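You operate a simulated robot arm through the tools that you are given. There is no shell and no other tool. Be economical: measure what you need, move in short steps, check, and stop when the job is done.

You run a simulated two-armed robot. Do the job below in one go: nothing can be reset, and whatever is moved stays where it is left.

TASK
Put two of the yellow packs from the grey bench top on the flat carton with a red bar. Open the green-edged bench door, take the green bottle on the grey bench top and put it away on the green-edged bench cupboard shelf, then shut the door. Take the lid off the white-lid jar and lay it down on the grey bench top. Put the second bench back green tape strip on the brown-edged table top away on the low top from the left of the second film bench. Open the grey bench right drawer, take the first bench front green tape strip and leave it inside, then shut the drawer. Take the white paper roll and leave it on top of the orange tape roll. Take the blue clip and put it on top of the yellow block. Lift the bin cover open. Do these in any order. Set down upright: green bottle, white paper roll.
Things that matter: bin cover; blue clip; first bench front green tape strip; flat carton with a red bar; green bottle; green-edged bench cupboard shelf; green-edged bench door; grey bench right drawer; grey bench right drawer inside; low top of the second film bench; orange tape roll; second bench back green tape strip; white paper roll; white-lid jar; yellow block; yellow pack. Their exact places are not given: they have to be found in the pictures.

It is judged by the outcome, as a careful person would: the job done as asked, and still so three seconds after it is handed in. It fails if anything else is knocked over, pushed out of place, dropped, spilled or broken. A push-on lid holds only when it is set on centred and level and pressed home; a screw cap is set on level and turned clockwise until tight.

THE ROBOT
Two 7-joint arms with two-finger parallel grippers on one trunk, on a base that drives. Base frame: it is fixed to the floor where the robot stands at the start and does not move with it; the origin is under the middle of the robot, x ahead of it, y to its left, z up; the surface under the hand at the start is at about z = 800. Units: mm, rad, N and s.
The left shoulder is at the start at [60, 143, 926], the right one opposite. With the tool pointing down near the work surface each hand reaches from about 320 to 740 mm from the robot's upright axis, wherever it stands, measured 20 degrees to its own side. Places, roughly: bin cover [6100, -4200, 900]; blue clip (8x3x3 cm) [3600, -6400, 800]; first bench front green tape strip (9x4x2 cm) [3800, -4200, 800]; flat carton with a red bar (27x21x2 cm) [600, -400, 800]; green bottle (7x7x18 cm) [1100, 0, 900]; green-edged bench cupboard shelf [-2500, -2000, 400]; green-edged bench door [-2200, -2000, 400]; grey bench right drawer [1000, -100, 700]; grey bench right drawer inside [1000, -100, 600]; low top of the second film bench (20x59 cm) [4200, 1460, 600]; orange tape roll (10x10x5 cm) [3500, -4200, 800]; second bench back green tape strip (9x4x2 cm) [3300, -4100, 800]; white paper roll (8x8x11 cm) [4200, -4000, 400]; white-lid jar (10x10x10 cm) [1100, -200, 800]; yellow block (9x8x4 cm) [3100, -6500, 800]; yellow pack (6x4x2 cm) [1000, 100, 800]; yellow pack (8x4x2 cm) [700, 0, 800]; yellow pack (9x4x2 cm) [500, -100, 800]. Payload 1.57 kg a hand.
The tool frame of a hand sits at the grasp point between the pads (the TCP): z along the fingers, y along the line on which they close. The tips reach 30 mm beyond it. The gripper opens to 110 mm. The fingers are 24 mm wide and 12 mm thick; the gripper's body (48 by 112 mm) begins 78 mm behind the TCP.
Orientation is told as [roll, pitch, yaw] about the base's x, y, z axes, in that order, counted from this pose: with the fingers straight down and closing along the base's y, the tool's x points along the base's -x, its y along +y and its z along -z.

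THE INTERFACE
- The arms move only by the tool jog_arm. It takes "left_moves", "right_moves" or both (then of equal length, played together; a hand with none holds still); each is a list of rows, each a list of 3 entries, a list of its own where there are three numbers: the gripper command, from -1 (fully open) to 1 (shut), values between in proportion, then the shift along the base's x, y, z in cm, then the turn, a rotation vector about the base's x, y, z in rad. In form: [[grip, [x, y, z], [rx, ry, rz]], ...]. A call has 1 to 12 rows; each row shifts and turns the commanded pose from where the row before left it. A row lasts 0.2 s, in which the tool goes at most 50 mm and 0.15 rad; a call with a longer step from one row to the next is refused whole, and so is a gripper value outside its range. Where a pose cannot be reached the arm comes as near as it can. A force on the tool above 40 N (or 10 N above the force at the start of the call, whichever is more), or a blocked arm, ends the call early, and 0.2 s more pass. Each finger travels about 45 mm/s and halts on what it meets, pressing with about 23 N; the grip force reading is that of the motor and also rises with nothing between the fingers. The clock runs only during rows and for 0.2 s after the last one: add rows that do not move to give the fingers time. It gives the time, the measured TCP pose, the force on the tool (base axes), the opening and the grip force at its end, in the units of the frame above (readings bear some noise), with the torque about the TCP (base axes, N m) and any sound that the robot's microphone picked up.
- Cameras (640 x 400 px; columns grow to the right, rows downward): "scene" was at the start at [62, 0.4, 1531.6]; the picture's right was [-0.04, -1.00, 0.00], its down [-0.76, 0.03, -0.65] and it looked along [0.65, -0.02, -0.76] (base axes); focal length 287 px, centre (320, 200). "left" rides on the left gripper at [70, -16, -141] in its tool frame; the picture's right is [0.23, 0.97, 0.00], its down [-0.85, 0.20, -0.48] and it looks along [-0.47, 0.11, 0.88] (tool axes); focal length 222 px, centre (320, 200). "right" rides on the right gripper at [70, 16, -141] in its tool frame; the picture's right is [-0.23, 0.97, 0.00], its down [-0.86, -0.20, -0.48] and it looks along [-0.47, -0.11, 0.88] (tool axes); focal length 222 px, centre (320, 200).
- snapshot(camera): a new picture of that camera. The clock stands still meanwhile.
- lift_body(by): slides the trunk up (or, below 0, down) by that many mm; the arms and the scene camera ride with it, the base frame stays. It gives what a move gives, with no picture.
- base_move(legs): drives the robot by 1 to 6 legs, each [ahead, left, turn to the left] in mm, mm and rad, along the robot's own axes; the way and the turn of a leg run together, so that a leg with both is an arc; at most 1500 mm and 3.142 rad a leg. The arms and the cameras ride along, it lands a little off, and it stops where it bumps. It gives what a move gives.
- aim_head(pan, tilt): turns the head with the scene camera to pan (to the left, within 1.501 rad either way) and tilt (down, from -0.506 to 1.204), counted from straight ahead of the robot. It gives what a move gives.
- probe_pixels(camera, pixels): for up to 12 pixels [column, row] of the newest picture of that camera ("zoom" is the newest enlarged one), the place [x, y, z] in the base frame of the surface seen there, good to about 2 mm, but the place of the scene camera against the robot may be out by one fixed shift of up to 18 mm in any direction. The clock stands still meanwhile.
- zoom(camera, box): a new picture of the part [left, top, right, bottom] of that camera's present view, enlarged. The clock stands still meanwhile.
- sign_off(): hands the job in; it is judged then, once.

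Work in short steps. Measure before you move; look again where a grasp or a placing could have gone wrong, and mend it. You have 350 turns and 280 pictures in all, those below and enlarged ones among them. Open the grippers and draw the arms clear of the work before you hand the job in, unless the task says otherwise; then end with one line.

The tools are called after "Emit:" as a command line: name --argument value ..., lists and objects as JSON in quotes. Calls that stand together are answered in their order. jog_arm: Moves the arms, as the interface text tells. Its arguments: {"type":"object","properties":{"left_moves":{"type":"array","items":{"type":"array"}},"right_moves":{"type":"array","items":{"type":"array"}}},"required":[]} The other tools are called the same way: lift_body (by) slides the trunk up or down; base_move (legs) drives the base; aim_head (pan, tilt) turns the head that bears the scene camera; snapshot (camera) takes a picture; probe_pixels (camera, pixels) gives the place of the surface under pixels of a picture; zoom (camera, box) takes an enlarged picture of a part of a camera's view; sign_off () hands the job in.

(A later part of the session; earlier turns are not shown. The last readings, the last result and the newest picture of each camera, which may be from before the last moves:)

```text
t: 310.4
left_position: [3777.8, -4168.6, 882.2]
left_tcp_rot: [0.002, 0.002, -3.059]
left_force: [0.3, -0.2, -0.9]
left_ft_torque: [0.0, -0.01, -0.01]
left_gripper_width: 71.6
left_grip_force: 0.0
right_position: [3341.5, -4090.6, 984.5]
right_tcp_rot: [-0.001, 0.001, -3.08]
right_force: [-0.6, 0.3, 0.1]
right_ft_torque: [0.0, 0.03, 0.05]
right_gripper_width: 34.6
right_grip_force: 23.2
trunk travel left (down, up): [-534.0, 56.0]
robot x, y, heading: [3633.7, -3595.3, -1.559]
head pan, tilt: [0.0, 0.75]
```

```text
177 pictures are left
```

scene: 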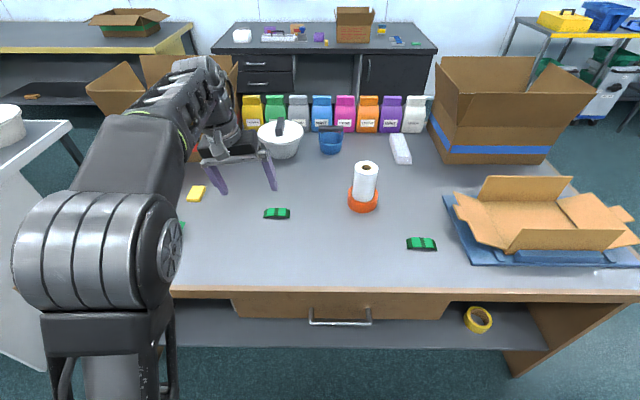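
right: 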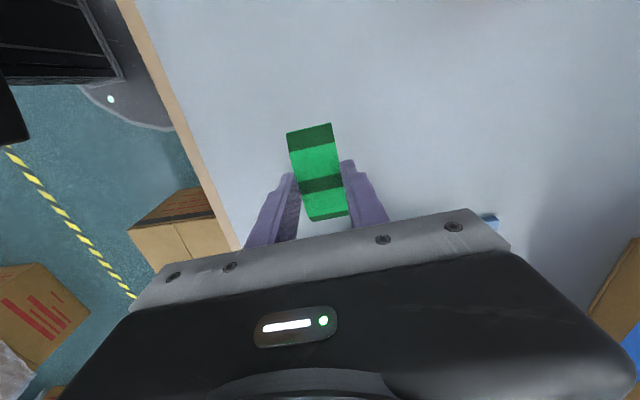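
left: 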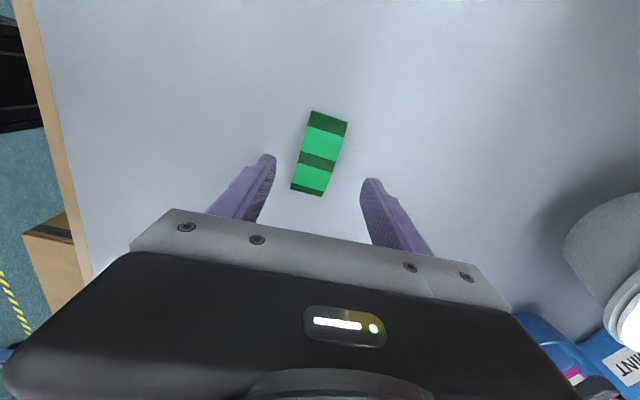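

Strip is centred between the fingers; descend to 834 and grip.

Emit:
jog_arm --left_moves '[[-0.3, [0, 0.2, -2.4], [0, 0, 0]], [-0.3, [0, 0, -2.4], [0, 0, 0]], [1, [0, 0, 0], [0, 0, 0]], [1, [0, 0, 0], [0, 0, 0]], [1, [0, 0, 0], [0, 0, 0]], [1, [0, 0, 0], [0, 0, 0]], [1, [0, 0, 0], [0, 0, 0]], [1, [0, 0, 3], [0, 0, 0]], [1, [0, 0, 4], [0, 0, 0]], [1, [0, 0, 4], [0, 0, 0]]]'

Emit:
snapshot --camera "left"

```text
t: 312.6
left_position: [3778.3, -4165.1, 942.4]
left_tcp_rot: [0.001, 0.004, -3.059]
left_force: [0.3, 0.3, 0.2]
left_ft_torque: [-0.01, 0.01, -0.03]
left_gripper_width: 34.5
left_grip_force: 22.8
right_position: [3342.3, -4091.2, 984.1]
right_tcp_rot: [-0.002, 0.001, -3.078]
right_force: [0.4, -0.1, 0.2]
right_ft_torque: [-0.01, 0.03, -0.01]
right_gripper_width: 34.4
right_grip_force: 22.4
trunk travel left (down, up): [-534.0, 56.0]
robot x, y, heading: [3630.3, -3601.4, -1.559]
head pan, tilt: [0.0, 0.75]
```

```text
176 pictures are left
```

left: 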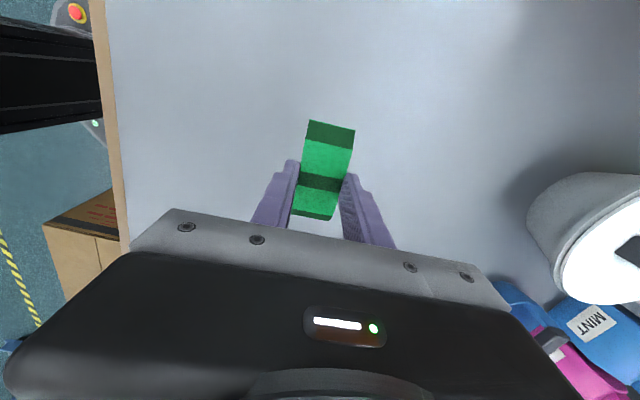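

Both strips held. Raise hands, back off to the aisle and look toward the film benches.

Emit:
jog_arm --left_moves '[[1, [0, 2, 3], [0, 0, 0]], [1, [0, 2, 3], [0, 0, 0]], [1, [0, 2, 3], [0, 0, 0]], [1, [0, 2, 2], [0, 0, 0]]]' --right_moves '[[1, [0, 2, 2], [0, 0, 0]], [1, [0, 2, 2], [0, 0, 0]], [1, [0, 2, 2], [0, 0, 0]], [1, [0, 2, 1], [0, 0, 0]]]'

Emit:
base_move --legs '[[-800, 0, 0], [0, 0, 3.1]]'

Emit:
aim_head --pan 0 --tilt 0.35

Emit:
snapshot --camera "scene"

```text
t: 313.6
left_position: [3778.9, -4083.0, 1053.5]
left_tcp_rot: [0.003, 0.004, -3.058]
left_force: [0.1, 0.4, -0.3]
left_ft_torque: [-0.02, 0.0, -0.01]
left_gripper_width: 34.3
left_grip_force: 22.6
right_position: [3340.5, -4009.7, 1055.8]
right_tcp_rot: [0.001, 0.001, -3.079]
right_force: [-0.6, 0.2, 0.2]
right_ft_torque: [0.0, 0.0, 0.0]
right_gripper_width: 34.7
right_grip_force: 23.2
trunk travel left (down, up): [-534.0, 56.0]
robot x, y, heading: [3632.3, -3599.0, -1.56]
head pan, tilt: [0.0, 0.75]
```

```text
t: 325.3
left_position: [3489.9, -2298.0, 1053.4]
left_tcp_rot: [0.001, 0.005, 0.056]
left_force: [0.6, 0.4, -0.2]
left_ft_torque: [0.0, 0.02, -0.04]
left_gripper_width: 34.4
left_grip_force: 23.3
right_position: [3926.5, -2382.1, 1054.5]
right_tcp_rot: [-0.002, 0.001, 0.035]
right_force: [-0.1, 0.0, 0.0]
right_ft_torque: [0.03, -0.02, 0.0]
right_gripper_width: 34.7
right_grip_force: 23.2
trunk travel left (down, up): [-534.0, 56.0]
robot x, y, heading: [3628.5, -2787.3, 1.554]
head pan, tilt: [0.0, 0.75]
```

```text
t: 326.1
left_position: [3490.1, -2297.8, 1053.0]
left_tcp_rot: [0.002, 0.005, 0.056]
left_force: [0.1, -0.4, -0.2]
left_ft_torque: [0.0, 0.03, 0.02]
left_gripper_width: 34.6
left_grip_force: 23.0
right_position: [3926.0, -2382.0, 1054.4]
right_tcp_rot: [-0.001, 0.001, 0.035]
right_force: [-1.4, 0.0, 0.4]
right_ft_torque: [0.0, 0.01, -0.01]
right_gripper_width: 34.4
right_grip_force: 22.8
trunk travel left (down, up): [-534.0, 56.0]
robot x, y, heading: [3624.2, -2787.4, 1.556]
head pan, tilt: [0.0, 0.351]
```

```text
175 pictures are left
```

scene: 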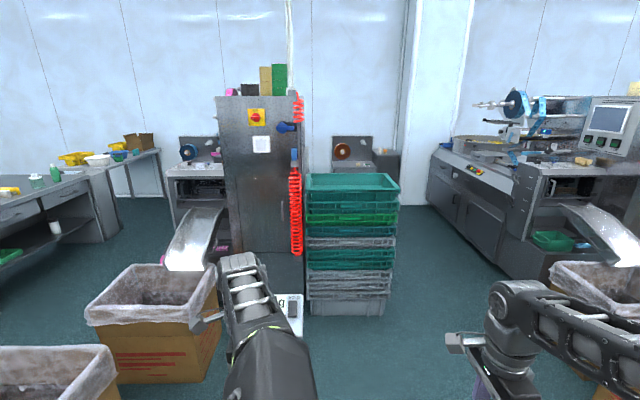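

Emit:
probe_pixels --camera "scene" --pixels '[[345, 165], [390, 165], [355, 172], [430, 240], [500, 270], [350, 300], [390, 300], [440, 150], [420, 215], [400, 250], [260, 300], [580, 280]]'

Emit:
zoom --camera "scene" --box '[290, 110, 470, 240]'

```text
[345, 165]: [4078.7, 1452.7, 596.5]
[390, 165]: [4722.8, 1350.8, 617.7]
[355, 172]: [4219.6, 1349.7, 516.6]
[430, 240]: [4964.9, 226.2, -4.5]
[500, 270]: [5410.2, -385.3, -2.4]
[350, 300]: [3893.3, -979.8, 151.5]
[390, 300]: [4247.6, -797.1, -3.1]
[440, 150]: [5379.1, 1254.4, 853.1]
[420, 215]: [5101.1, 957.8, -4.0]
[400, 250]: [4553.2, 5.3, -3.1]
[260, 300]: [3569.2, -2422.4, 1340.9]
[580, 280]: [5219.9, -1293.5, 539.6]
```

```text
3.08 times, centred on (380, 175) of scene
```

zoom: 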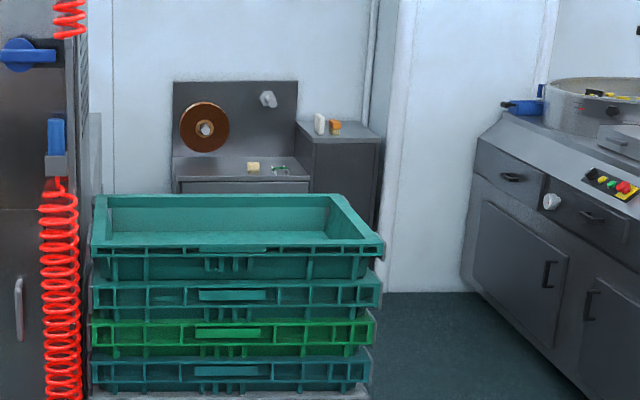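

The second film bench's low top is at about (4080–4300, 1350–1550, 597). Drive by the lane at x≈4620.

Emit:
base_move --legs '[[0, -990, 0.015], [1400, 0, 0], [1400, 0, 0]]'

Emit:
aim_head --pan 0.3 --tilt 0.55

Emit:
snapshot --camera "scene"

```text
t: 344.6
left_position: [4480.5, 511.8, 1053.7]
left_tcp_rot: [-0.001, 0.006, 0.078]
left_force: [0.5, -0.1, -0.1]
left_ft_torque: [-0.01, 0.0, -0.01]
left_gripper_width: 34.5
left_grip_force: 22.9
right_position: [4919.6, 435.9, 1054.8]
right_tcp_rot: [-0.003, 0.003, 0.058]
right_force: [0.1, -0.6, 0.2]
right_ft_torque: [-0.04, 0.02, 0.0]
right_gripper_width: 34.8
right_grip_force: 23.1
trunk travel left (down, up): [-534.0, 56.0]
robot x, y, heading: [4623.5, 27.7, 1.576]
head pan, tilt: [0.0, 0.351]
```

```text
t: 345.4
left_position: [4481.0, 511.1, 1053.5]
left_tcp_rot: [0.0, 0.005, 0.075]
left_force: [-0.7, -0.4, 0.0]
left_ft_torque: [-0.03, 0.01, -0.03]
left_gripper_width: 34.6
left_grip_force: 22.9
right_position: [4919.3, 434.9, 1055.0]
right_tcp_rot: [-0.002, 0.002, 0.057]
right_force: [0.4, -0.6, -1.1]
right_ft_torque: [-0.02, 0.0, 0.02]
right_gripper_width: 34.5
right_grip_force: 23.2
trunk travel left (down, up): [-534.0, 56.0]
robot x, y, heading: [4625.8, 22.1, 1.579]
head pan, tilt: [0.3, 0.55]
```

```text
173 pictures are left
```

scene: 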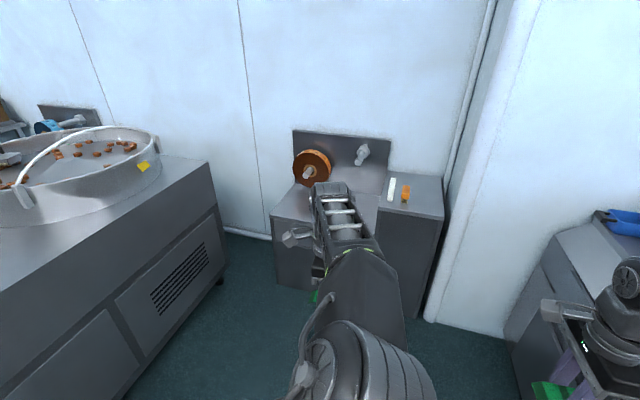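

Emit:
base_move --legs '[[550, 330, -0.008]]'

Emit:
aim_head --pan -0.1 --tilt 0.75

Emit:
snapshot --camera "scene"

Emit:
snapshot --camera "right"

```text
t: 348.9
left_position: [4148.5, 1063.7, 1052.1]
left_tcp_rot: [0.0, 0.006, 0.075]
left_force: [0.2, 1.1, -0.3]
left_ft_torque: [-0.01, -0.02, 0.01]
left_gripper_width: 34.3
left_grip_force: 22.6
right_position: [4587.9, 987.1, 1055.4]
right_tcp_rot: [-0.002, 0.003, 0.055]
right_force: [-0.2, 0.1, 0.3]
right_ft_torque: [-0.01, 0.0, -0.03]
right_gripper_width: 34.3
right_grip_force: 23.4
trunk travel left (down, up): [-534.0, 56.0]
robot x, y, heading: [4293.4, 574.2, 1.573]
head pan, tilt: [0.3, 0.55]
```

```text
t: 349.8
left_position: [4150.1, 1063.7, 1053.9]
left_tcp_rot: [0.0, 0.005, 0.076]
left_force: [-1.2, 1.0, -0.5]
left_ft_torque: [0.01, -0.03, -0.02]
left_gripper_width: 34.2
left_grip_force: 23.4
right_position: [4588.1, 986.1, 1054.7]
right_tcp_rot: [-0.004, 0.003, 0.056]
right_force: [0.1, -0.2, 0.4]
right_ft_torque: [0.01, 0.02, 0.01]
right_gripper_width: 34.3
right_grip_force: 23.8
trunk travel left (down, up): [-534.0, 56.0]
robot x, y, heading: [4295.5, 574.5, 1.571]
head pan, tilt: [-0.099, 0.75]
```

```text
172 pictures are left
```

scene: 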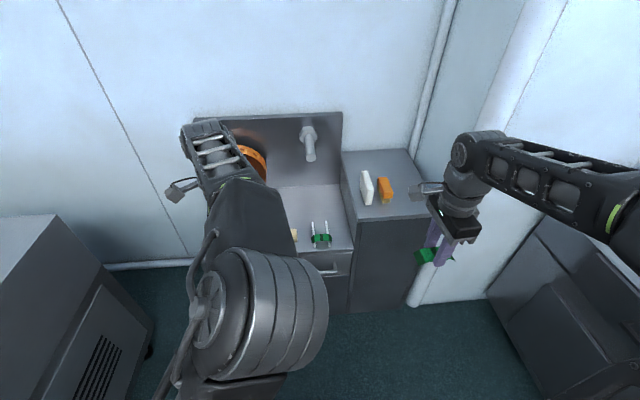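

```text
171 pictures are left
```

right: 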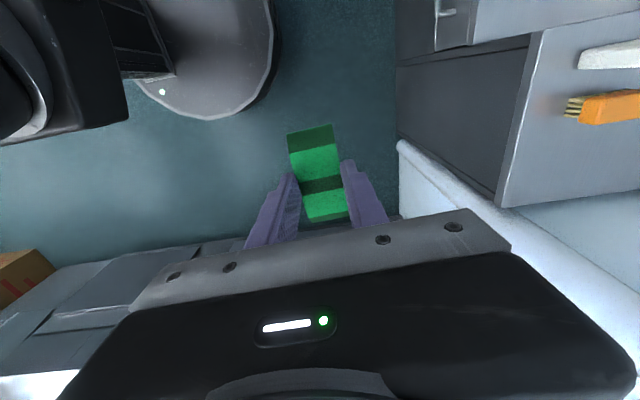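

Emit:
probe_pixels --camera "scene" --pixels '[[310, 205], [340, 240], [300, 250], [345, 195], [320, 238], [294, 235], [312, 150], [270, 165], [320, 265], [352, 210], [395, 210], [290, 200]]'

Emit:
zoom --camera "scene" --box '[230, 110, 430, 290]'

```text
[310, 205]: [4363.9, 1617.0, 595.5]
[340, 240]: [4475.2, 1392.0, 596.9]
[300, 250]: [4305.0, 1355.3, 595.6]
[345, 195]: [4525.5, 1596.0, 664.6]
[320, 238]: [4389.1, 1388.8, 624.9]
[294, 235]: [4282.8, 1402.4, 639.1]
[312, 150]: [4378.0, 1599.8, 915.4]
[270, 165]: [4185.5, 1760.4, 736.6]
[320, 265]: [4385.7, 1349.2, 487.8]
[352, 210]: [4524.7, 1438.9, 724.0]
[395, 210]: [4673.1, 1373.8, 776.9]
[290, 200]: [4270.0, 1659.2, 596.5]
```

```text
2.22 times, centred on (330, 200) of scene
```

zoom: 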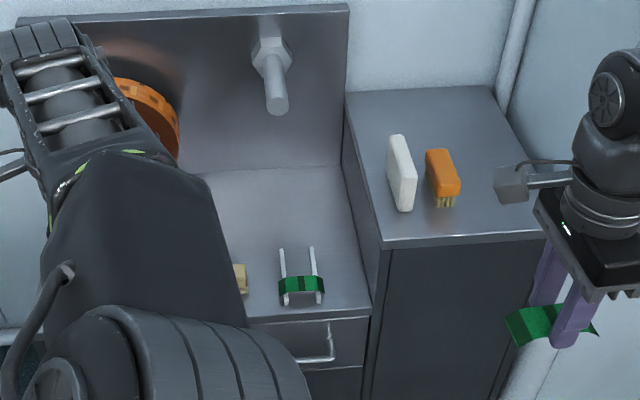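

I move the base left so the low top lies to the right front, free of the left arm.

Emit:
base_move --legs '[[0, 270, 0]]'

Emit:
snapshot --camera "scene"

```text
t: 351.7
left_position: [3876.5, 1064.2, 1052.3]
left_tcp_rot: [-0.001, 0.004, 0.073]
left_force: [-0.7, 0.0, -0.7]
left_ft_torque: [0.03, -0.06, -0.02]
left_gripper_width: 34.5
left_grip_force: 22.9
right_position: [4315.4, 984.1, 1055.6]
right_tcp_rot: [-0.003, -0.001, 0.055]
right_force: [-0.5, -0.2, -0.8]
right_ft_torque: [0.0, -0.01, -0.02]
right_gripper_width: 34.5
right_grip_force: 23.5
trunk travel left (down, up): [-534.0, 56.0]
robot x, y, heading: [4021.4, 574.6, 1.575]
head pan, tilt: [-0.099, 0.75]
```

```text
169 pictures are left
```

scene: 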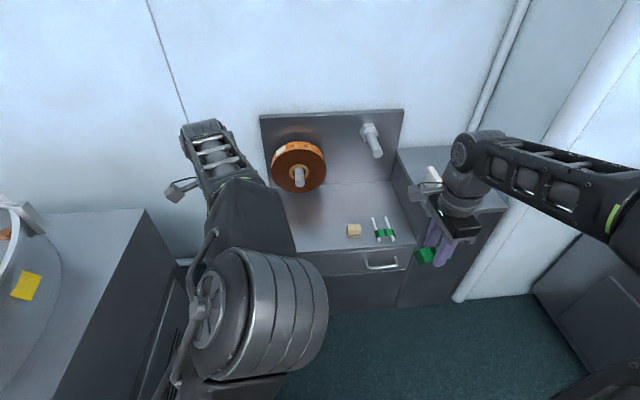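

Emit:
probe_pixels --camera "scene" --pixels '[[300, 240], [330, 240], [330, 220], [354, 229], [385, 228], [325, 165], [299, 175], [376, 145], [340, 195], [310, 250], [400, 242]]'

Emit:
zoom --camera "scene" --box '[250, 100, 450, 290]'

```text
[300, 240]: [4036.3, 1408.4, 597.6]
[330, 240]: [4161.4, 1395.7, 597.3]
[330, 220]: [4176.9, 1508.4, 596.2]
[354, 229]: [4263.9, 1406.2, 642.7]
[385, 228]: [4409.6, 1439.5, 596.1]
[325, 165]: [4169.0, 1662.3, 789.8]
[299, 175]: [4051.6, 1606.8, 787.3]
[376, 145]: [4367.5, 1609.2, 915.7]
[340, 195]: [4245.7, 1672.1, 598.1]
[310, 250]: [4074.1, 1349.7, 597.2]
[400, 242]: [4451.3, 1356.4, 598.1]
```

```text
2.11 times, centred on (350, 195) of scene
```

zoom: 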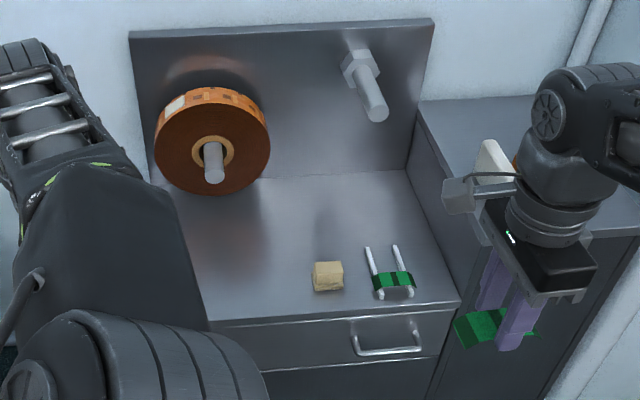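

Free area around (4150,1430). Drive ahead 350, pull the left hand back, lower the trunk 200.

Emit:
base_move --legs '[[350, 0, 0]]'

Emit:
jog_arm --right_moves '[[1, [-3.4, 1.6, 0], [0, 0, 0]], [1, [-3.4, 1.6, 0], [0, 0, 0]], [1, [-3.4, 1.6, 0], [0, 0, 0]], [1, [-3.2, 1.6, 0], [0, 0, 0]], [1, [-3, 1.5, 0], [0, 0, 0]]]' --left_moves '[[1, [-1, -2, 0], [0, 0, 0]], [1, [-1, -2, 0], [0, 0, 0]], [1, [-1, -2, 0], [0, 0, 0]], [1, [-1, -2, 0], [0, 0, 0]], [1, [-1, -2, 0], [0, 0, 0]]]'

Emit:
lift_body --by -200

Emit:
snapshot --camera "right"

Emit:
snapshot --camera "scene"

```text
t: 354.0
left_position: [3877.7, 1413.7, 1052.7]
left_tcp_rot: [0.0, 0.006, 0.072]
left_force: [0.0, 0.0, -0.4]
left_ft_torque: [-0.01, 0.0, 0.0]
left_gripper_width: 34.9
left_grip_force: 23.2
right_position: [4314.5, 1334.8, 1053.8]
right_tcp_rot: [-0.001, 0.001, 0.055]
right_force: [-0.5, 0.1, 0.1]
right_ft_torque: [-0.01, 0.03, 0.01]
right_gripper_width: 34.6
right_grip_force: 22.5
trunk travel left (down, up): [-534.0, 56.0]
robot x, y, heading: [4020.5, 925.8, 1.573]
head pan, tilt: [-0.099, 0.75]
```

```text
t: 355.2
left_position: [3824.4, 1314.0, 1052.8]
left_tcp_rot: [0.004, 0.002, 0.073]
left_force: [0.2, 0.5, -0.9]
left_ft_torque: [-0.02, -0.05, 0.0]
left_gripper_width: 34.7
left_grip_force: 23.1
right_position: [4148.7, 1413.0, 1056.9]
right_tcp_rot: [-0.003, 0.003, 0.054]
right_force: [-1.0, -0.2, -0.7]
right_ft_torque: [0.03, 0.02, 0.0]
right_gripper_width: 34.5
right_grip_force: 23.1
trunk travel left (down, up): [-534.0, 56.0]
robot x, y, heading: [4016.5, 924.4, 1.575]
head pan, tilt: [-0.099, 0.75]
```

```text
t: 357.4
left_position: [3826.7, 1313.8, 852.5]
left_tcp_rot: [0.002, 0.005, 0.074]
left_force: [0.2, -0.6, 0.7]
left_ft_torque: [-0.01, 0.02, 0.01]
left_gripper_width: 34.6
left_grip_force: 23.1
right_position: [4149.6, 1413.2, 857.6]
right_tcp_rot: [-0.002, 0.002, 0.053]
right_force: [-0.5, -0.1, -0.7]
right_ft_torque: [-0.01, 0.02, 0.03]
right_gripper_width: 34.5
right_grip_force: 22.9
trunk travel left (down, up): [-334.0, 256.0]
robot x, y, heading: [4017.9, 924.8, 1.572]
head pan, tilt: [-0.099, 0.75]
```

```text
167 pictures are left
```

right: 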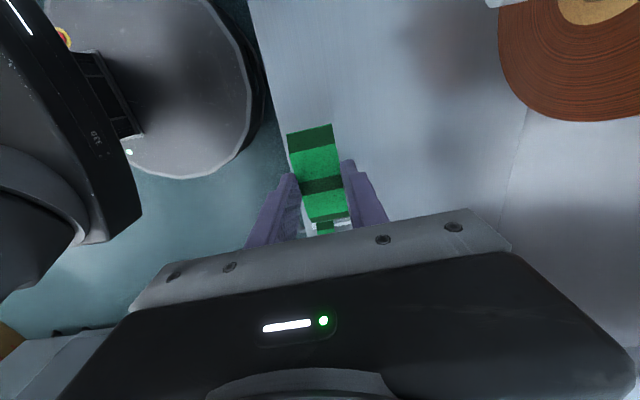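

```text
166 pictures are left
```

scene: 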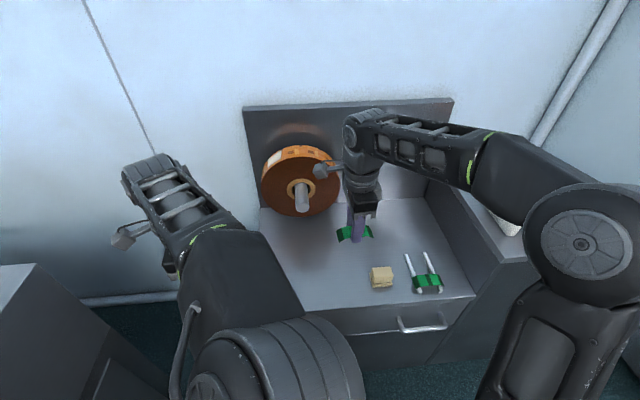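

Lower trunk 110 and the right hand further, with 3 cm forward.

Emit:
lift_body --by -110

Emit:
jog_arm --right_moves '[[1, [-0.5, 1, -2], [0, 0, 0]], [1, [-0.5, 1, -2], [0, 0, 0]], [1, [-0.5, 1, -2], [0, 0, 0]], [1, [0, 0, -2], [0, 0, 0]], [1, [0, 0, 0], [0, 0, 0]]]'

Emit:
snapshot --camera "right"

Emit:
snapshot --camera "scene"

```text
t: 358.8
left_position: [3824.8, 1313.9, 742.4]
left_tcp_rot: [0.001, 0.005, 0.072]
left_force: [-0.5, -0.3, -0.8]
left_ft_torque: [-0.02, -0.03, -0.01]
left_gripper_width: 34.2
left_grip_force: 23.2
right_position: [4150.4, 1412.9, 747.7]
right_tcp_rot: [-0.003, 0.001, 0.055]
right_force: [0.3, 0.3, 0.2]
right_ft_torque: [-0.01, -0.01, 0.02]
right_gripper_width: 34.5
right_grip_force: 23.2
trunk travel left (down, up): [-224.0, 366.0]
robot x, y, heading: [4021.9, 928.2, 1.568]
head pan, tilt: [-0.099, 0.75]
```

```text
t: 360.0
left_position: [3825.9, 1313.8, 741.7]
left_tcp_rot: [-0.001, 0.006, 0.074]
left_force: [-0.5, 0.4, -0.3]
left_ft_torque: [-0.03, 0.01, 0.0]
left_gripper_width: 34.5
left_grip_force: 22.7
right_position: [4136.5, 1443.9, 667.6]
right_tcp_rot: [0.0, 0.002, 0.053]
right_force: [0.7, -1.1, -0.4]
right_ft_torque: [0.0, 0.0, 0.02]
right_gripper_width: 34.6
right_grip_force: 22.5
trunk travel left (down, up): [-224.0, 366.0]
robot x, y, heading: [4015.5, 924.7, 1.574]
head pan, tilt: [-0.099, 0.75]
```

```text
165 pictures are left
```

right: 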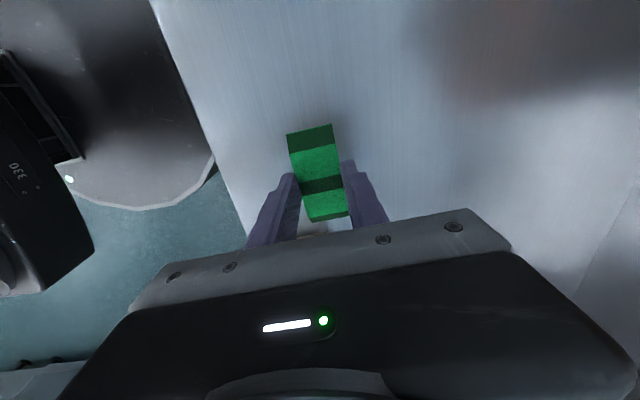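

```text
164 pictures are left
```

scene: 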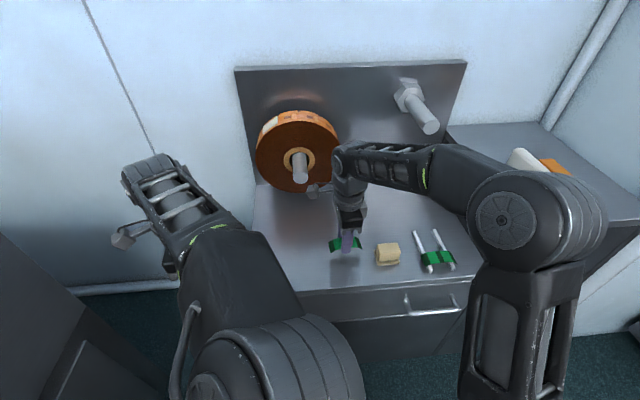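

Emit:
probe_pixels --camera "right" --pixels '[[400, 120], [250, 110], [390, 80]]'

```text
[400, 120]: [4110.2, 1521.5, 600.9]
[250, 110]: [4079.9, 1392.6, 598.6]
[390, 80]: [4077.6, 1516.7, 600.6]
```

Surface is z≈600; lower to TCP 635, release and lift.

Emit:
jog_arm --right_moves '[[1, [0, 0, -1.6], [0, 0, 0]], [1, [0, 0, -1.5], [0, 0, 0]], [1, [0, 0, 0], [0, 0, 0]], [0.1, [0, 0, 0], [0, 0, 0]], [0.1, [0, 0, 0], [0, 0, 0]], [0.1, [0, 0, 0], [0, 0, 0]], [0.1, [0, 0, 4], [0, 0, 0]], [0.1, [0, 0, 4], [0, 0, 0]], [-0.5, [0, -1, 4], [0, 0, 0]], [-0.5, [0, -2, 4], [0, 0, 0]]]'

Emit:
snapshot --camera "scene"

Emit:
snapshot --camera "right"

```text
t: 362.2
left_position: [3826.2, 1314.4, 741.3]
left_tcp_rot: [-0.001, 0.004, 0.074]
left_force: [-0.4, 0.1, -0.2]
left_ft_torque: [-0.02, 0.01, -0.04]
left_gripper_width: 34.9
left_grip_force: 23.3
right_position: [4135.1, 1412.2, 796.9]
right_tcp_rot: [-0.001, 0.003, 0.054]
right_force: [0.7, 0.1, 0.2]
right_ft_torque: [0.01, 0.0, 0.02]
right_gripper_width: 82.3
right_grip_force: 0.1
trunk travel left (down, up): [-224.0, 366.0]
robot x, y, heading: [4020.6, 921.9, 1.574]
head pan, tilt: [-0.099, 0.75]
```

```text
163 pictures are left
```

scene: 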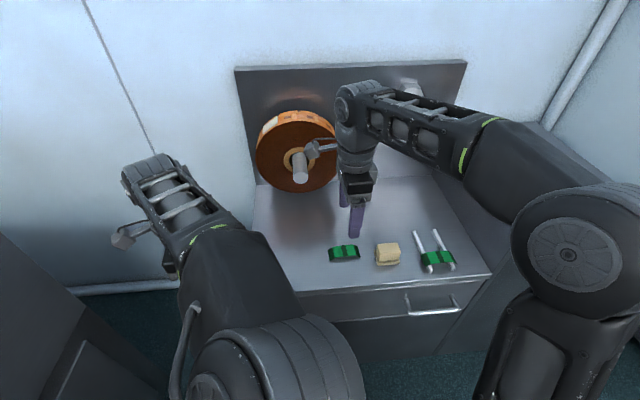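

```text
162 pictures are left
```

right: 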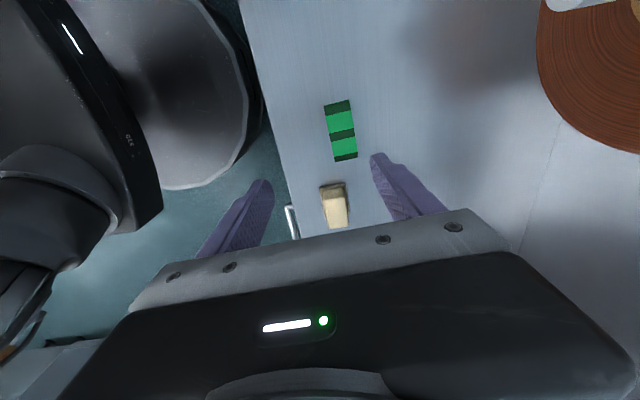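

The strip lies on the low top. Raise the trunk, draw back, and head for the far side of the grey bench.

Emit:
lift_body --by 310

Emit:
base_move --legs '[[-350, 0, 0], [0, -600, 0], [-1500, 0, 0], [-1400, 0, 0], [-300, 0, 0], [0, 1300, 0]]'

Emit:
aim_head --pan 1.3 --tilt 0.5

Emit:
snapshot --camera "scene"

```text
t: 365.3
left_position: [3826.2, 1314.1, 1050.9]
left_tcp_rot: [0.0, 0.006, 0.072]
left_force: [-0.8, -0.3, -0.2]
left_ft_torque: [-0.01, -0.01, 0.04]
left_gripper_width: 34.5
left_grip_force: 23.1
right_position: [4135.2, 1412.0, 1106.6]
right_tcp_rot: [-0.001, 0.002, 0.054]
right_force: [0.5, -0.3, -0.4]
right_ft_torque: [-0.04, 0.0, 0.0]
right_gripper_width: 82.7
right_grip_force: 0.1
trunk travel left (down, up): [-534.0, 56.0]
robot x, y, heading: [4022.6, 923.8, 1.573]
head pan, tilt: [-0.099, 0.75]
```

```text
t: 392.1
left_position: [3138.7, -2261.9, 1052.4]
left_tcp_rot: [0.003, 0.005, 0.052]
left_force: [-0.7, 0.6, 0.4]
left_ft_torque: [0.0, 0.02, -0.01]
left_gripper_width: 34.3
left_grip_force: 23.6
right_position: [3449.5, -2170.5, 1106.4]
right_tcp_rot: [-0.002, 0.002, 0.033]
right_force: [-0.3, 0.2, -1.0]
right_ft_torque: [-0.01, -0.03, 0.05]
right_gripper_width: 82.6
right_grip_force: 0.1
trunk travel left (down, up): [-534.0, 56.0]
robot x, y, heading: [3324.2, -2654.3, 1.552]
head pan, tilt: [-0.099, 0.75]
```

```text
t: 393.6
left_position: [3139.9, -2262.5, 1052.9]
left_tcp_rot: [0.002, 0.005, 0.052]
left_force: [0.2, -0.2, -0.3]
left_ft_torque: [0.0, 0.03, -0.02]
left_gripper_width: 34.5
left_grip_force: 23.0
right_position: [3451.0, -2169.8, 1106.1]
right_tcp_rot: [-0.002, 0.002, 0.031]
right_force: [0.1, 0.6, -0.1]
right_ft_torque: [-0.02, 0.0, 0.02]
right_gripper_width: 82.5
right_grip_force: 0.0
trunk travel left (down, up): [-534.0, 56.0]
robot x, y, heading: [3324.9, -2652.4, 1.555]
head pan, tilt: [1.3, 0.499]
```

```text
161 pictures are left
```

scene: 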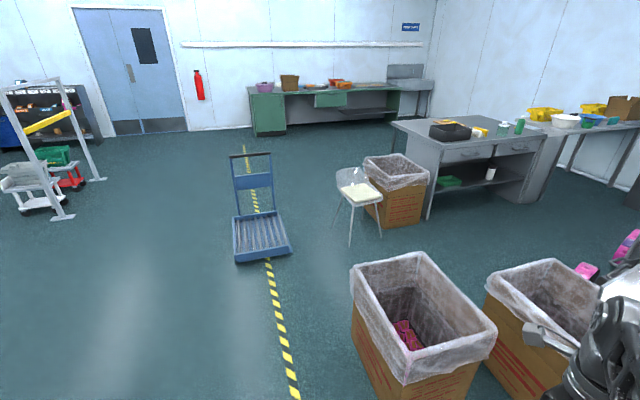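

Emit:
probe_pixels --camera "scene" --pixels '[[237, 262], [291, 250], [352, 242], [380, 235], [355, 340], [345, 285], [430, 215], [465, 153], [515, 146], [270, 130], [300, 300], [232, 215]]'

Emit:
zoom --camera "scene" --box '[360, 90, 600, 230]'

```text
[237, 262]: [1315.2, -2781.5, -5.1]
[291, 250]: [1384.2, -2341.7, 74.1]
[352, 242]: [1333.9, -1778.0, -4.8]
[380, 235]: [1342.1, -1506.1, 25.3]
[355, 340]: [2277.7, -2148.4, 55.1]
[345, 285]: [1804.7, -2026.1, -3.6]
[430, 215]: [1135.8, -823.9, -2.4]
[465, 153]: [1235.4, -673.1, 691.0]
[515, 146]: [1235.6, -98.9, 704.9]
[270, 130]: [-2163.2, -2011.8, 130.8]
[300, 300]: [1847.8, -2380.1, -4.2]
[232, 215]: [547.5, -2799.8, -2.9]
```

```text
2.67 times, centred on (480, 160) of scene
```

zoom: 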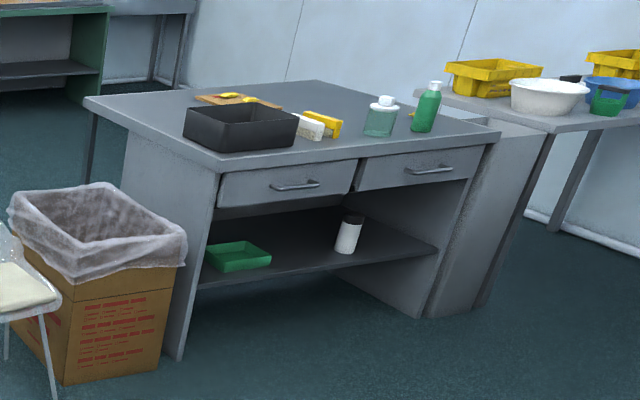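

Right drawer front is at x≈1235, y≈-100. Corridor at x≈1830 is clear. Drive there and turn to face the bench.

Emit:
base_move --legs '[[0, 1480, 0.016], [1250, 0, 0], [1200, 0, 0], [0, 0, 1.571]]'

Emit:
aim_head --pan 0 --tilt 0.75

Emit:
snapshot --camera "scene"

```text
t: 416.3
left_position: [1544.9, -346.4, 1051.6]
left_tcp_rot: [0.003, 0.005, 1.588]
left_force: [-0.6, 0.2, -0.1]
left_ft_torque: [-0.01, 0.01, 0.03]
left_gripper_width: 34.8
left_grip_force: 22.8
right_position: [1464.8, -31.3, 1106.2]
right_tcp_rot: [-0.003, 0.003, 1.566]
right_force: [0.0, 0.9, -0.4]
right_ft_torque: [-0.01, 0.0, 0.02]
right_gripper_width: 82.5
right_grip_force: 0.1
trunk travel left (down, up): [-534.0, 56.0]
robot x, y, heading: [1946.4, -176.1, 3.089]
head pan, tilt: [1.3, 0.499]
```

```text
t: 417.8
left_position: [1545.5, -346.1, 1052.1]
left_tcp_rot: [0.003, 0.005, 1.588]
left_force: [1.3, 0.2, 0.1]
left_ft_torque: [-0.01, -0.01, -0.01]
left_gripper_width: 34.4
left_grip_force: 23.1
right_position: [1464.8, -31.7, 1107.1]
right_tcp_rot: [-0.004, 0.0, 1.567]
right_force: [-0.6, 0.7, 0.5]
right_ft_torque: [0.02, -0.01, 0.0]
right_gripper_width: 82.6
right_grip_force: 0.0
trunk travel left (down, up): [-534.0, 56.0]
robot x, y, heading: [1945.8, -174.2, 3.085]
head pan, tilt: [0.0, 0.75]
```

```text
159 pictures are left
```

scene: 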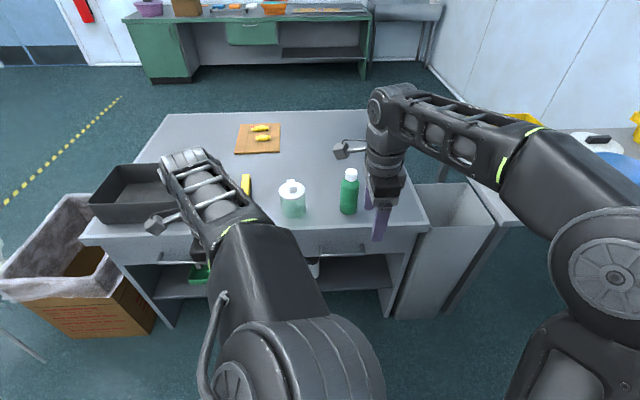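

Emit:
zoom --camera "scene" --box '[260, 210, 430, 310]'

```text
3.76 times, centred on (345, 260) of scene
```

zoom: 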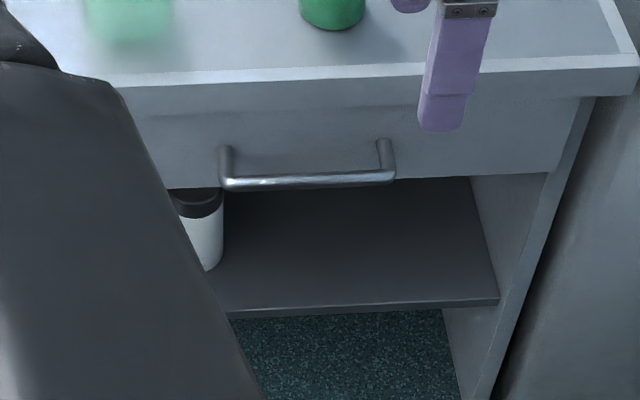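

Emit:
probe_pixels --camera "zoom" --pixels '[[230, 183], [310, 180], [390, 173], [226, 155], [384, 150], [310, 150], [310, 75], [310, 105], [560, 130], [150, 160], [310, 310]]'

```text
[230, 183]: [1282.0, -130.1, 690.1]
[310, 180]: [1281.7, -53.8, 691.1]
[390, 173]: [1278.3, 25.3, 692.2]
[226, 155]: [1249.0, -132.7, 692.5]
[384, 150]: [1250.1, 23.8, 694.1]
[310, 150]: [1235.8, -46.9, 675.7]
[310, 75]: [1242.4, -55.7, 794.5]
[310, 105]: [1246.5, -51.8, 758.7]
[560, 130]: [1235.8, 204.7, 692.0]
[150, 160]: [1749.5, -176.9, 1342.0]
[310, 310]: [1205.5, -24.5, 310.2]
```

Handle bar: y -130..25, x≈1290, z≈693, ~45 mm off the face. Lower the trunk 280 and turn the right hand horizontal with vertical closing.

Emit:
lift_body --by -280

Emit:
jog_arm --right_moves '[[-0.3, [0.2, -0.2, -0.8], [0, 0.13, 0]], [-0.3, [0, -0.2, -0.8], [0, 0.13, 0]], [-0.3, [0, -0.2, -0.8], [0, 0.13, 0]], [-0.3, [0, -0.2, -0.8], [0, 0.13, 0]], [-0.3, [0, -0.2, -0.8], [0, 0.13, 0]], [-0.3, [0, -0.2, -0.8], [0, 0.13, 0]], [-0.3, [0, -0.2, -0.8], [0, 0.13, 0]], [-0.3, [0, -0.2, -0.8], [0, 0.13, 0]], [-0.3, [0, -0.2, -0.8], [0, 0.13, 0]], [-0.3, [0, -0.2, -0.8], [0, 0.13, 0]], [-0.3, [0, -0.2, -0.8], [0, 0.13, 0]], [-0.3, [0, -0.2, -0.8], [0, 0.13, 0]]]'

Emit:
snapshot --camera "scene"

Emit:
snapshot --camera "right"

```text
t: 420.6
left_position: [1546.7, -345.5, 771.8]
left_tcp_rot: [0.001, 0.005, 1.589]
left_force: [0.0, 0.7, 0.3]
left_ft_torque: [0.02, 0.0, 0.0]
left_gripper_width: 34.6
left_grip_force: 22.8
right_position: [1465.2, -32.8, 827.2]
right_tcp_rot: [-0.003, 0.002, 1.566]
right_force: [0.7, 0.0, -0.5]
right_ft_torque: [0.0, 0.02, -0.02]
right_gripper_width: 82.5
right_grip_force: 0.0
trunk travel left (down, up): [-254.0, 336.0]
robot x, y, heading: [1950.0, -173.1, 3.088]
head pan, tilt: [0.0, 0.75]
```

```text
t: 423.2
left_position: [1545.9, -346.6, 772.3]
left_tcp_rot: [0.003, 0.005, 1.587]
left_force: [0.2, 0.8, 0.1]
left_ft_torque: [-0.03, 0.0, -0.01]
left_gripper_width: 34.1
left_grip_force: 23.0
right_position: [1465.7, -44.8, 777.7]
right_tcp_rot: [0.779, 0.003, 1.57]
right_force: [-0.6, 0.0, -0.4]
right_ft_torque: [0.03, 0.01, -0.01]
right_gripper_width: 71.2
right_grip_force: 0.1
right hand out of reach, approached as far as the arm can: row 7, 8, 9, 10, 11, 12
trunk travel left (down, up): [-254.0, 336.0]
robot x, y, heading: [1945.1, -174.0, 3.085]
head pan, tilt: [0.0, 0.75]
```

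```text
157 pictures are left
```

scene: 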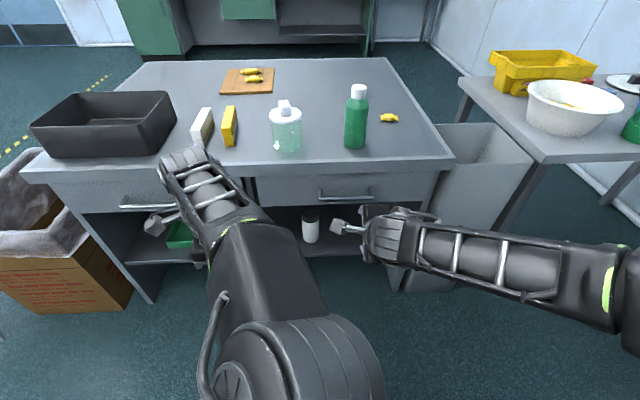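

```text
156 pictures are left
```

right: 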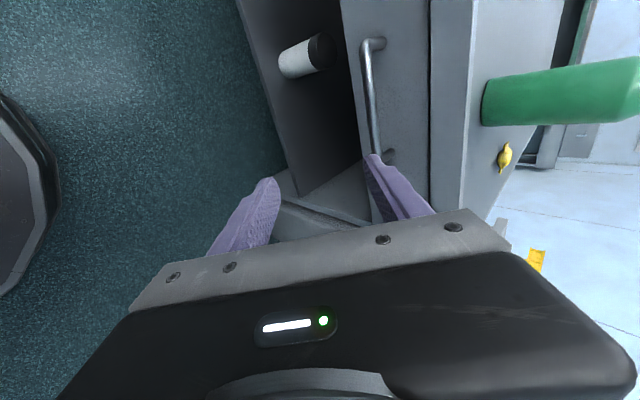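

The hand is at 45°, which suits too: one finger over and behind the bar. Measure the bar with the right camera.

Emit:
probe_pixels --camera "right" --pixels '[[368, 60], [370, 90], [373, 120], [376, 150], [362, 45], [395, 100], [440, 100], [381, 40]]'

```text
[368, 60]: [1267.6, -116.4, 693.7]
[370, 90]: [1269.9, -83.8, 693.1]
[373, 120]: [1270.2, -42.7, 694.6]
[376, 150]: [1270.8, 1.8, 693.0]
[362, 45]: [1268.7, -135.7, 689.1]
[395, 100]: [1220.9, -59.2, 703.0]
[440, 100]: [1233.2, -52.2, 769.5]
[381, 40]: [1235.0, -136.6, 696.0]
```

Bar centre ≈(1266,-55,690), drawer face x≈1221 (so the scene camera is out by ≈+11 in base x). Narrow the jaws to 28 mm and approach along the tool axis.

Emit:
jog_arm --right_moves '[[0.49, [-2.8, -0.3, 0], [0, 0, 0]], [0.49, [-2.8, -0.3, 0], [0, 0, 0]], [0.49, [-2.8, -0.3, 0], [0, 0, 0]], [0.49, [-2.6, 0, 0], [0, 0, 0]], [0.49, [-2, 0, -2], [0, 0, 0]], [0.49, [-2, 0, -2], [0, 0, 0]], [0.49, [0, 0, 0], [0, 0, 0]]]'

Emit:
snapshot --camera "right"

```text
t: 424.8
left_position: [1545.8, -346.0, 770.5]
left_tcp_rot: [-0.001, 0.005, 1.588]
left_force: [-0.6, -0.9, -0.1]
left_ft_torque: [-0.01, -0.03, 0.02]
left_gripper_width: 34.2
left_grip_force: 23.4
right_position: [1317.4, -54.2, 738.1]
right_tcp_rot: [0.779, 0.003, 1.569]
right_force: [0.3, -0.3, 0.1]
right_ft_torque: [-0.03, -0.01, 0.0]
right_gripper_width: 28.1
right_grip_force: 0.1
trunk travel left (down, up): [-254.0, 336.0]
robot x, y, heading: [1945.0, -170.0, 3.091]
head pan, tilt: [0.0, 0.75]
```

```text
155 pictures are left
```

right: 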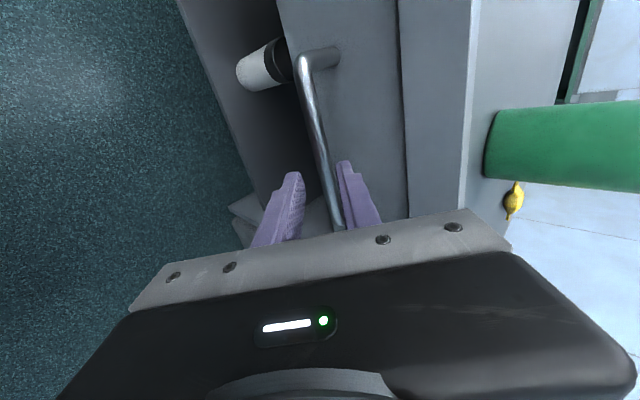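

Emit:
probe_pixels --camera "right" --pixels '[[322, 150], [328, 185], [326, 170], [332, 205], [337, 170]]'

```text
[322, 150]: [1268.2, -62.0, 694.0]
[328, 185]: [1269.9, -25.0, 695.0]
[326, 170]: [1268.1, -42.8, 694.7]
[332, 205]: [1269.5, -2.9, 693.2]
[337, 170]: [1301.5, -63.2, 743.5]
```

Shift 3 mm perpendicular, advance 62 mm along the tool, and close.

Emit:
jog_arm --right_moves '[[0.49, [-0.25, 0, 0.25], [0, 0, 0]], [0.49, [-2.2, 0, -2.2], [0, 0, 0]], [0.49, [-2.2, 0, -2.2], [0, 0, 0]], [0.49, [0, 0, 0], [0, 0, 0]]]'

Emit:
snapshot --camera "right"

```text
t: 425.8
left_position: [1546.3, -345.5, 770.8]
left_tcp_rot: [0.0, 0.005, 1.589]
left_force: [-0.1, -0.5, -0.7]
left_ft_torque: [-0.02, 0.01, -0.01]
left_gripper_width: 34.7
left_grip_force: 22.6
right_position: [1270.4, -53.8, 695.5]
right_tcp_rot: [0.779, 0.003, 1.569]
right_force: [0.2, -0.4, -0.1]
right_ft_torque: [-0.04, 0.0, 0.0]
right_gripper_width: 28.2
right_grip_force: 0.1
trunk travel left (down, up): [-254.0, 336.0]
robot x, y, heading: [1942.1, -173.4, 3.086]
head pan, tilt: [0.0, 0.75]
```

```text
154 pictures are left
```

right: 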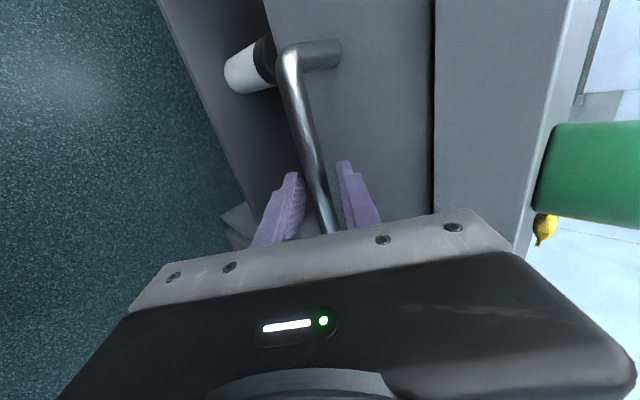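

Close on the bar, then pull with the base 270 mm straight along x.

Emit:
jog_arm --right_moves '[[1, [0, 0, 0], [0, 0, 0]], [1, [0, 0, 0], [0, 0, 0]], [1, [0, 0, 0], [0, 0, 0]]]'

Emit:
base_move --legs '[[-130, -7, 0]]'

Emit:
snapshot --camera "scene"

```text
t: 426.6
left_position: [1545.7, -345.6, 772.2]
left_tcp_rot: [0.002, 0.005, 1.588]
left_force: [-0.6, -0.9, -0.9]
left_ft_torque: [0.0, 0.01, 0.02]
left_gripper_width: 34.5
left_grip_force: 22.9
right_position: [1270.8, -53.8, 694.7]
right_tcp_rot: [0.779, 0.001, 1.571]
right_force: [1.1, 1.2, -0.6]
right_ft_torque: [0.35, -0.03, 0.51]
right_gripper_width: 15.8
right_grip_force: 31.3
trunk travel left (down, up): [-254.0, 336.0]
robot x, y, heading: [1941.2, -175.5, 3.085]
head pan, tilt: [0.0, 0.75]
```

```text
t: 427.7
left_position: [1590.0, -364.2, 771.1]
left_tcp_rot: [0.003, 0.005, 1.611]
left_force: [-0.2, 0.4, -0.3]
left_ft_torque: [-0.01, -0.02, 0.0]
left_gripper_width: 34.4
left_grip_force: 23.1
right_position: [1306.0, -62.3, 695.4]
right_tcp_rot: [0.777, -0.011, 1.562]
right_force: [0.1, -0.5, -1.1]
right_ft_torque: [-0.01, 0.04, 0.17]
right_gripper_width: 15.7
right_grip_force: 31.2
trunk travel left (down, up): [-254.0, 336.0]
robot x, y, heading: [1984.6, -184.5, 3.112]
head pan, tilt: [0.0, 0.75]
stopped in leg 1: the force on the tool passed its limit at 55 N (the readings are from after the stop); the commanded pose is now the measured one
```

```text
153 pictures are left
```

scene: 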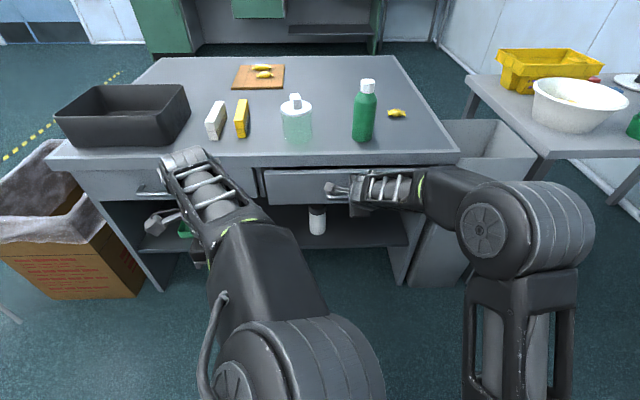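

The drawer moved 35 mm before the force limit. Pull more slowly with the arm.

Emit:
jog_arm --right_moves '[[1, [0.6, 0, 0], [0, 0, 0]], [1, [1, 0, 0], [0, 0, 0]], [1, [1, 0, 0], [0, 0, 0]], [1, [1, 0, 0], [0, 0, 0]], [1, [1, 0, 0], [0, 0, 0]], [1, [1, 0, 0], [0, 0, 0]], [1, [1, 0, 0], [0, 0, 0]], [1, [1, 0, 0], [0, 0, 0]]]'

```text
t: 429.5
left_position: [1590.7, -364.7, 772.3]
left_tcp_rot: [0.003, 0.005, 1.613]
left_force: [0.2, -0.1, 0.1]
left_ft_torque: [0.0, 0.0, 0.01]
left_gripper_width: 34.7
left_grip_force: 23.0
right_position: [1383.2, -62.2, 694.9]
right_tcp_rot: [0.777, -0.012, 1.564]
right_force: [0.9, 1.7, 0.2]
right_ft_torque: [-0.07, -0.01, 0.27]
right_gripper_width: 16.0
right_grip_force: 31.7
trunk travel left (down, up): [-254.0, 336.0]
robot x, y, heading: [1988.3, -184.4, 3.108]
head pan, tilt: [0.0, 0.75]
```

Emit:
jog_arm --right_moves '[[1, [1, 0, 0], [0, 0, 0]], [1, [1.3, 0, 0], [0, 0, 0]], [1, [1.3, 0, 0], [0, 0, 0]], [1, [1.3, 0, 0], [0, 0, 0]], [1, [1.3, 0, 0], [0, 0, 0]], [1, [1.3, 0, 0], [0, 0, 0]], [1, [1.3, 0, 0], [0, 0, 0]], [1, [1.3, 0, 0], [0, 0, 0]], [1, [1.3, 0, 0], [0, 0, 0]]]'

Emit:
snapshot --camera "scene"

```text
t: 431.5
left_position: [1590.9, -365.7, 771.7]
left_tcp_rot: [0.002, 0.006, 1.609]
left_force: [-0.1, 0.5, -0.6]
left_ft_torque: [0.0, 0.01, 0.02]
left_gripper_width: 34.5
left_grip_force: 23.1
right_position: [1495.1, -62.2, 695.4]
right_tcp_rot: [0.78, -0.014, 1.563]
right_force: [1.0, 4.1, 4.5]
right_ft_torque: [0.17, -0.1, 0.18]
right_gripper_width: 15.8
right_grip_force: 31.3
trunk travel left (down, up): [-254.0, 336.0]
robot x, y, heading: [1986.1, -181.7, 3.114]
head pan, tilt: [0.0, 0.75]
```

```text
152 pictures are left
```

scene: 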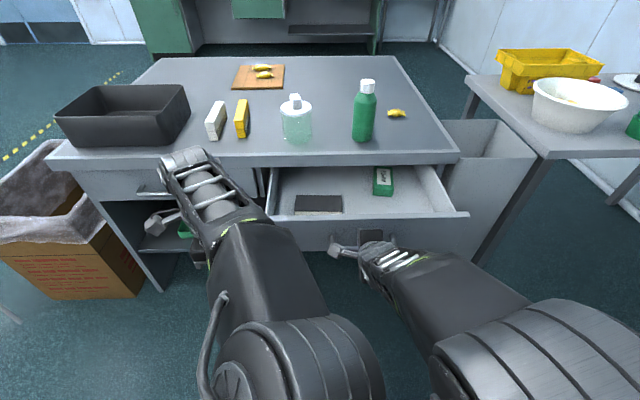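

Drawer open ~225 mm. Measure the free space inside.

Emit:
probe_pixels --camera "scene" --pixels '[[320, 203], [297, 210], [342, 212], [382, 180], [373, 190], [392, 192], [350, 185], [300, 180], [430, 200], [400, 205], [280, 205], [455, 212]]'

Emit:
zoom --camera "scene" --box '[250, 140, 490, 260]'

```text
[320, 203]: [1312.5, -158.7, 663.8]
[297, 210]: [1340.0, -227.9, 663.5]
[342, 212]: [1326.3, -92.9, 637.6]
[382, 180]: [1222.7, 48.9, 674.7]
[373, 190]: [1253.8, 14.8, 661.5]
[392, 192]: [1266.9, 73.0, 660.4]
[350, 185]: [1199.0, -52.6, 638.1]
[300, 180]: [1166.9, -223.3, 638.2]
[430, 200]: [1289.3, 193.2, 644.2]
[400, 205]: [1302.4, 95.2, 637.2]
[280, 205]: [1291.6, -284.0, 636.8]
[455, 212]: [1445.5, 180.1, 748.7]
```

```text
2.67 times, centred on (370, 200) of scene
```

zoom: 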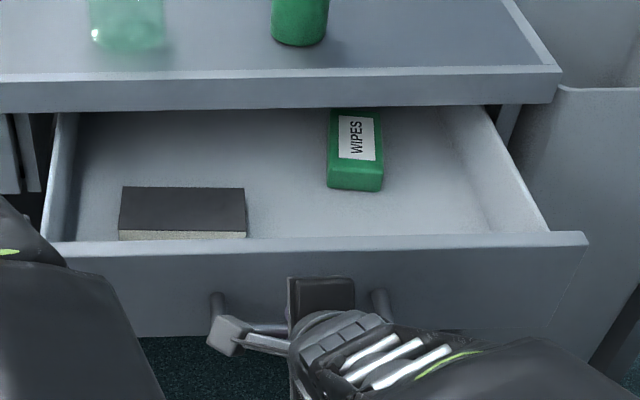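

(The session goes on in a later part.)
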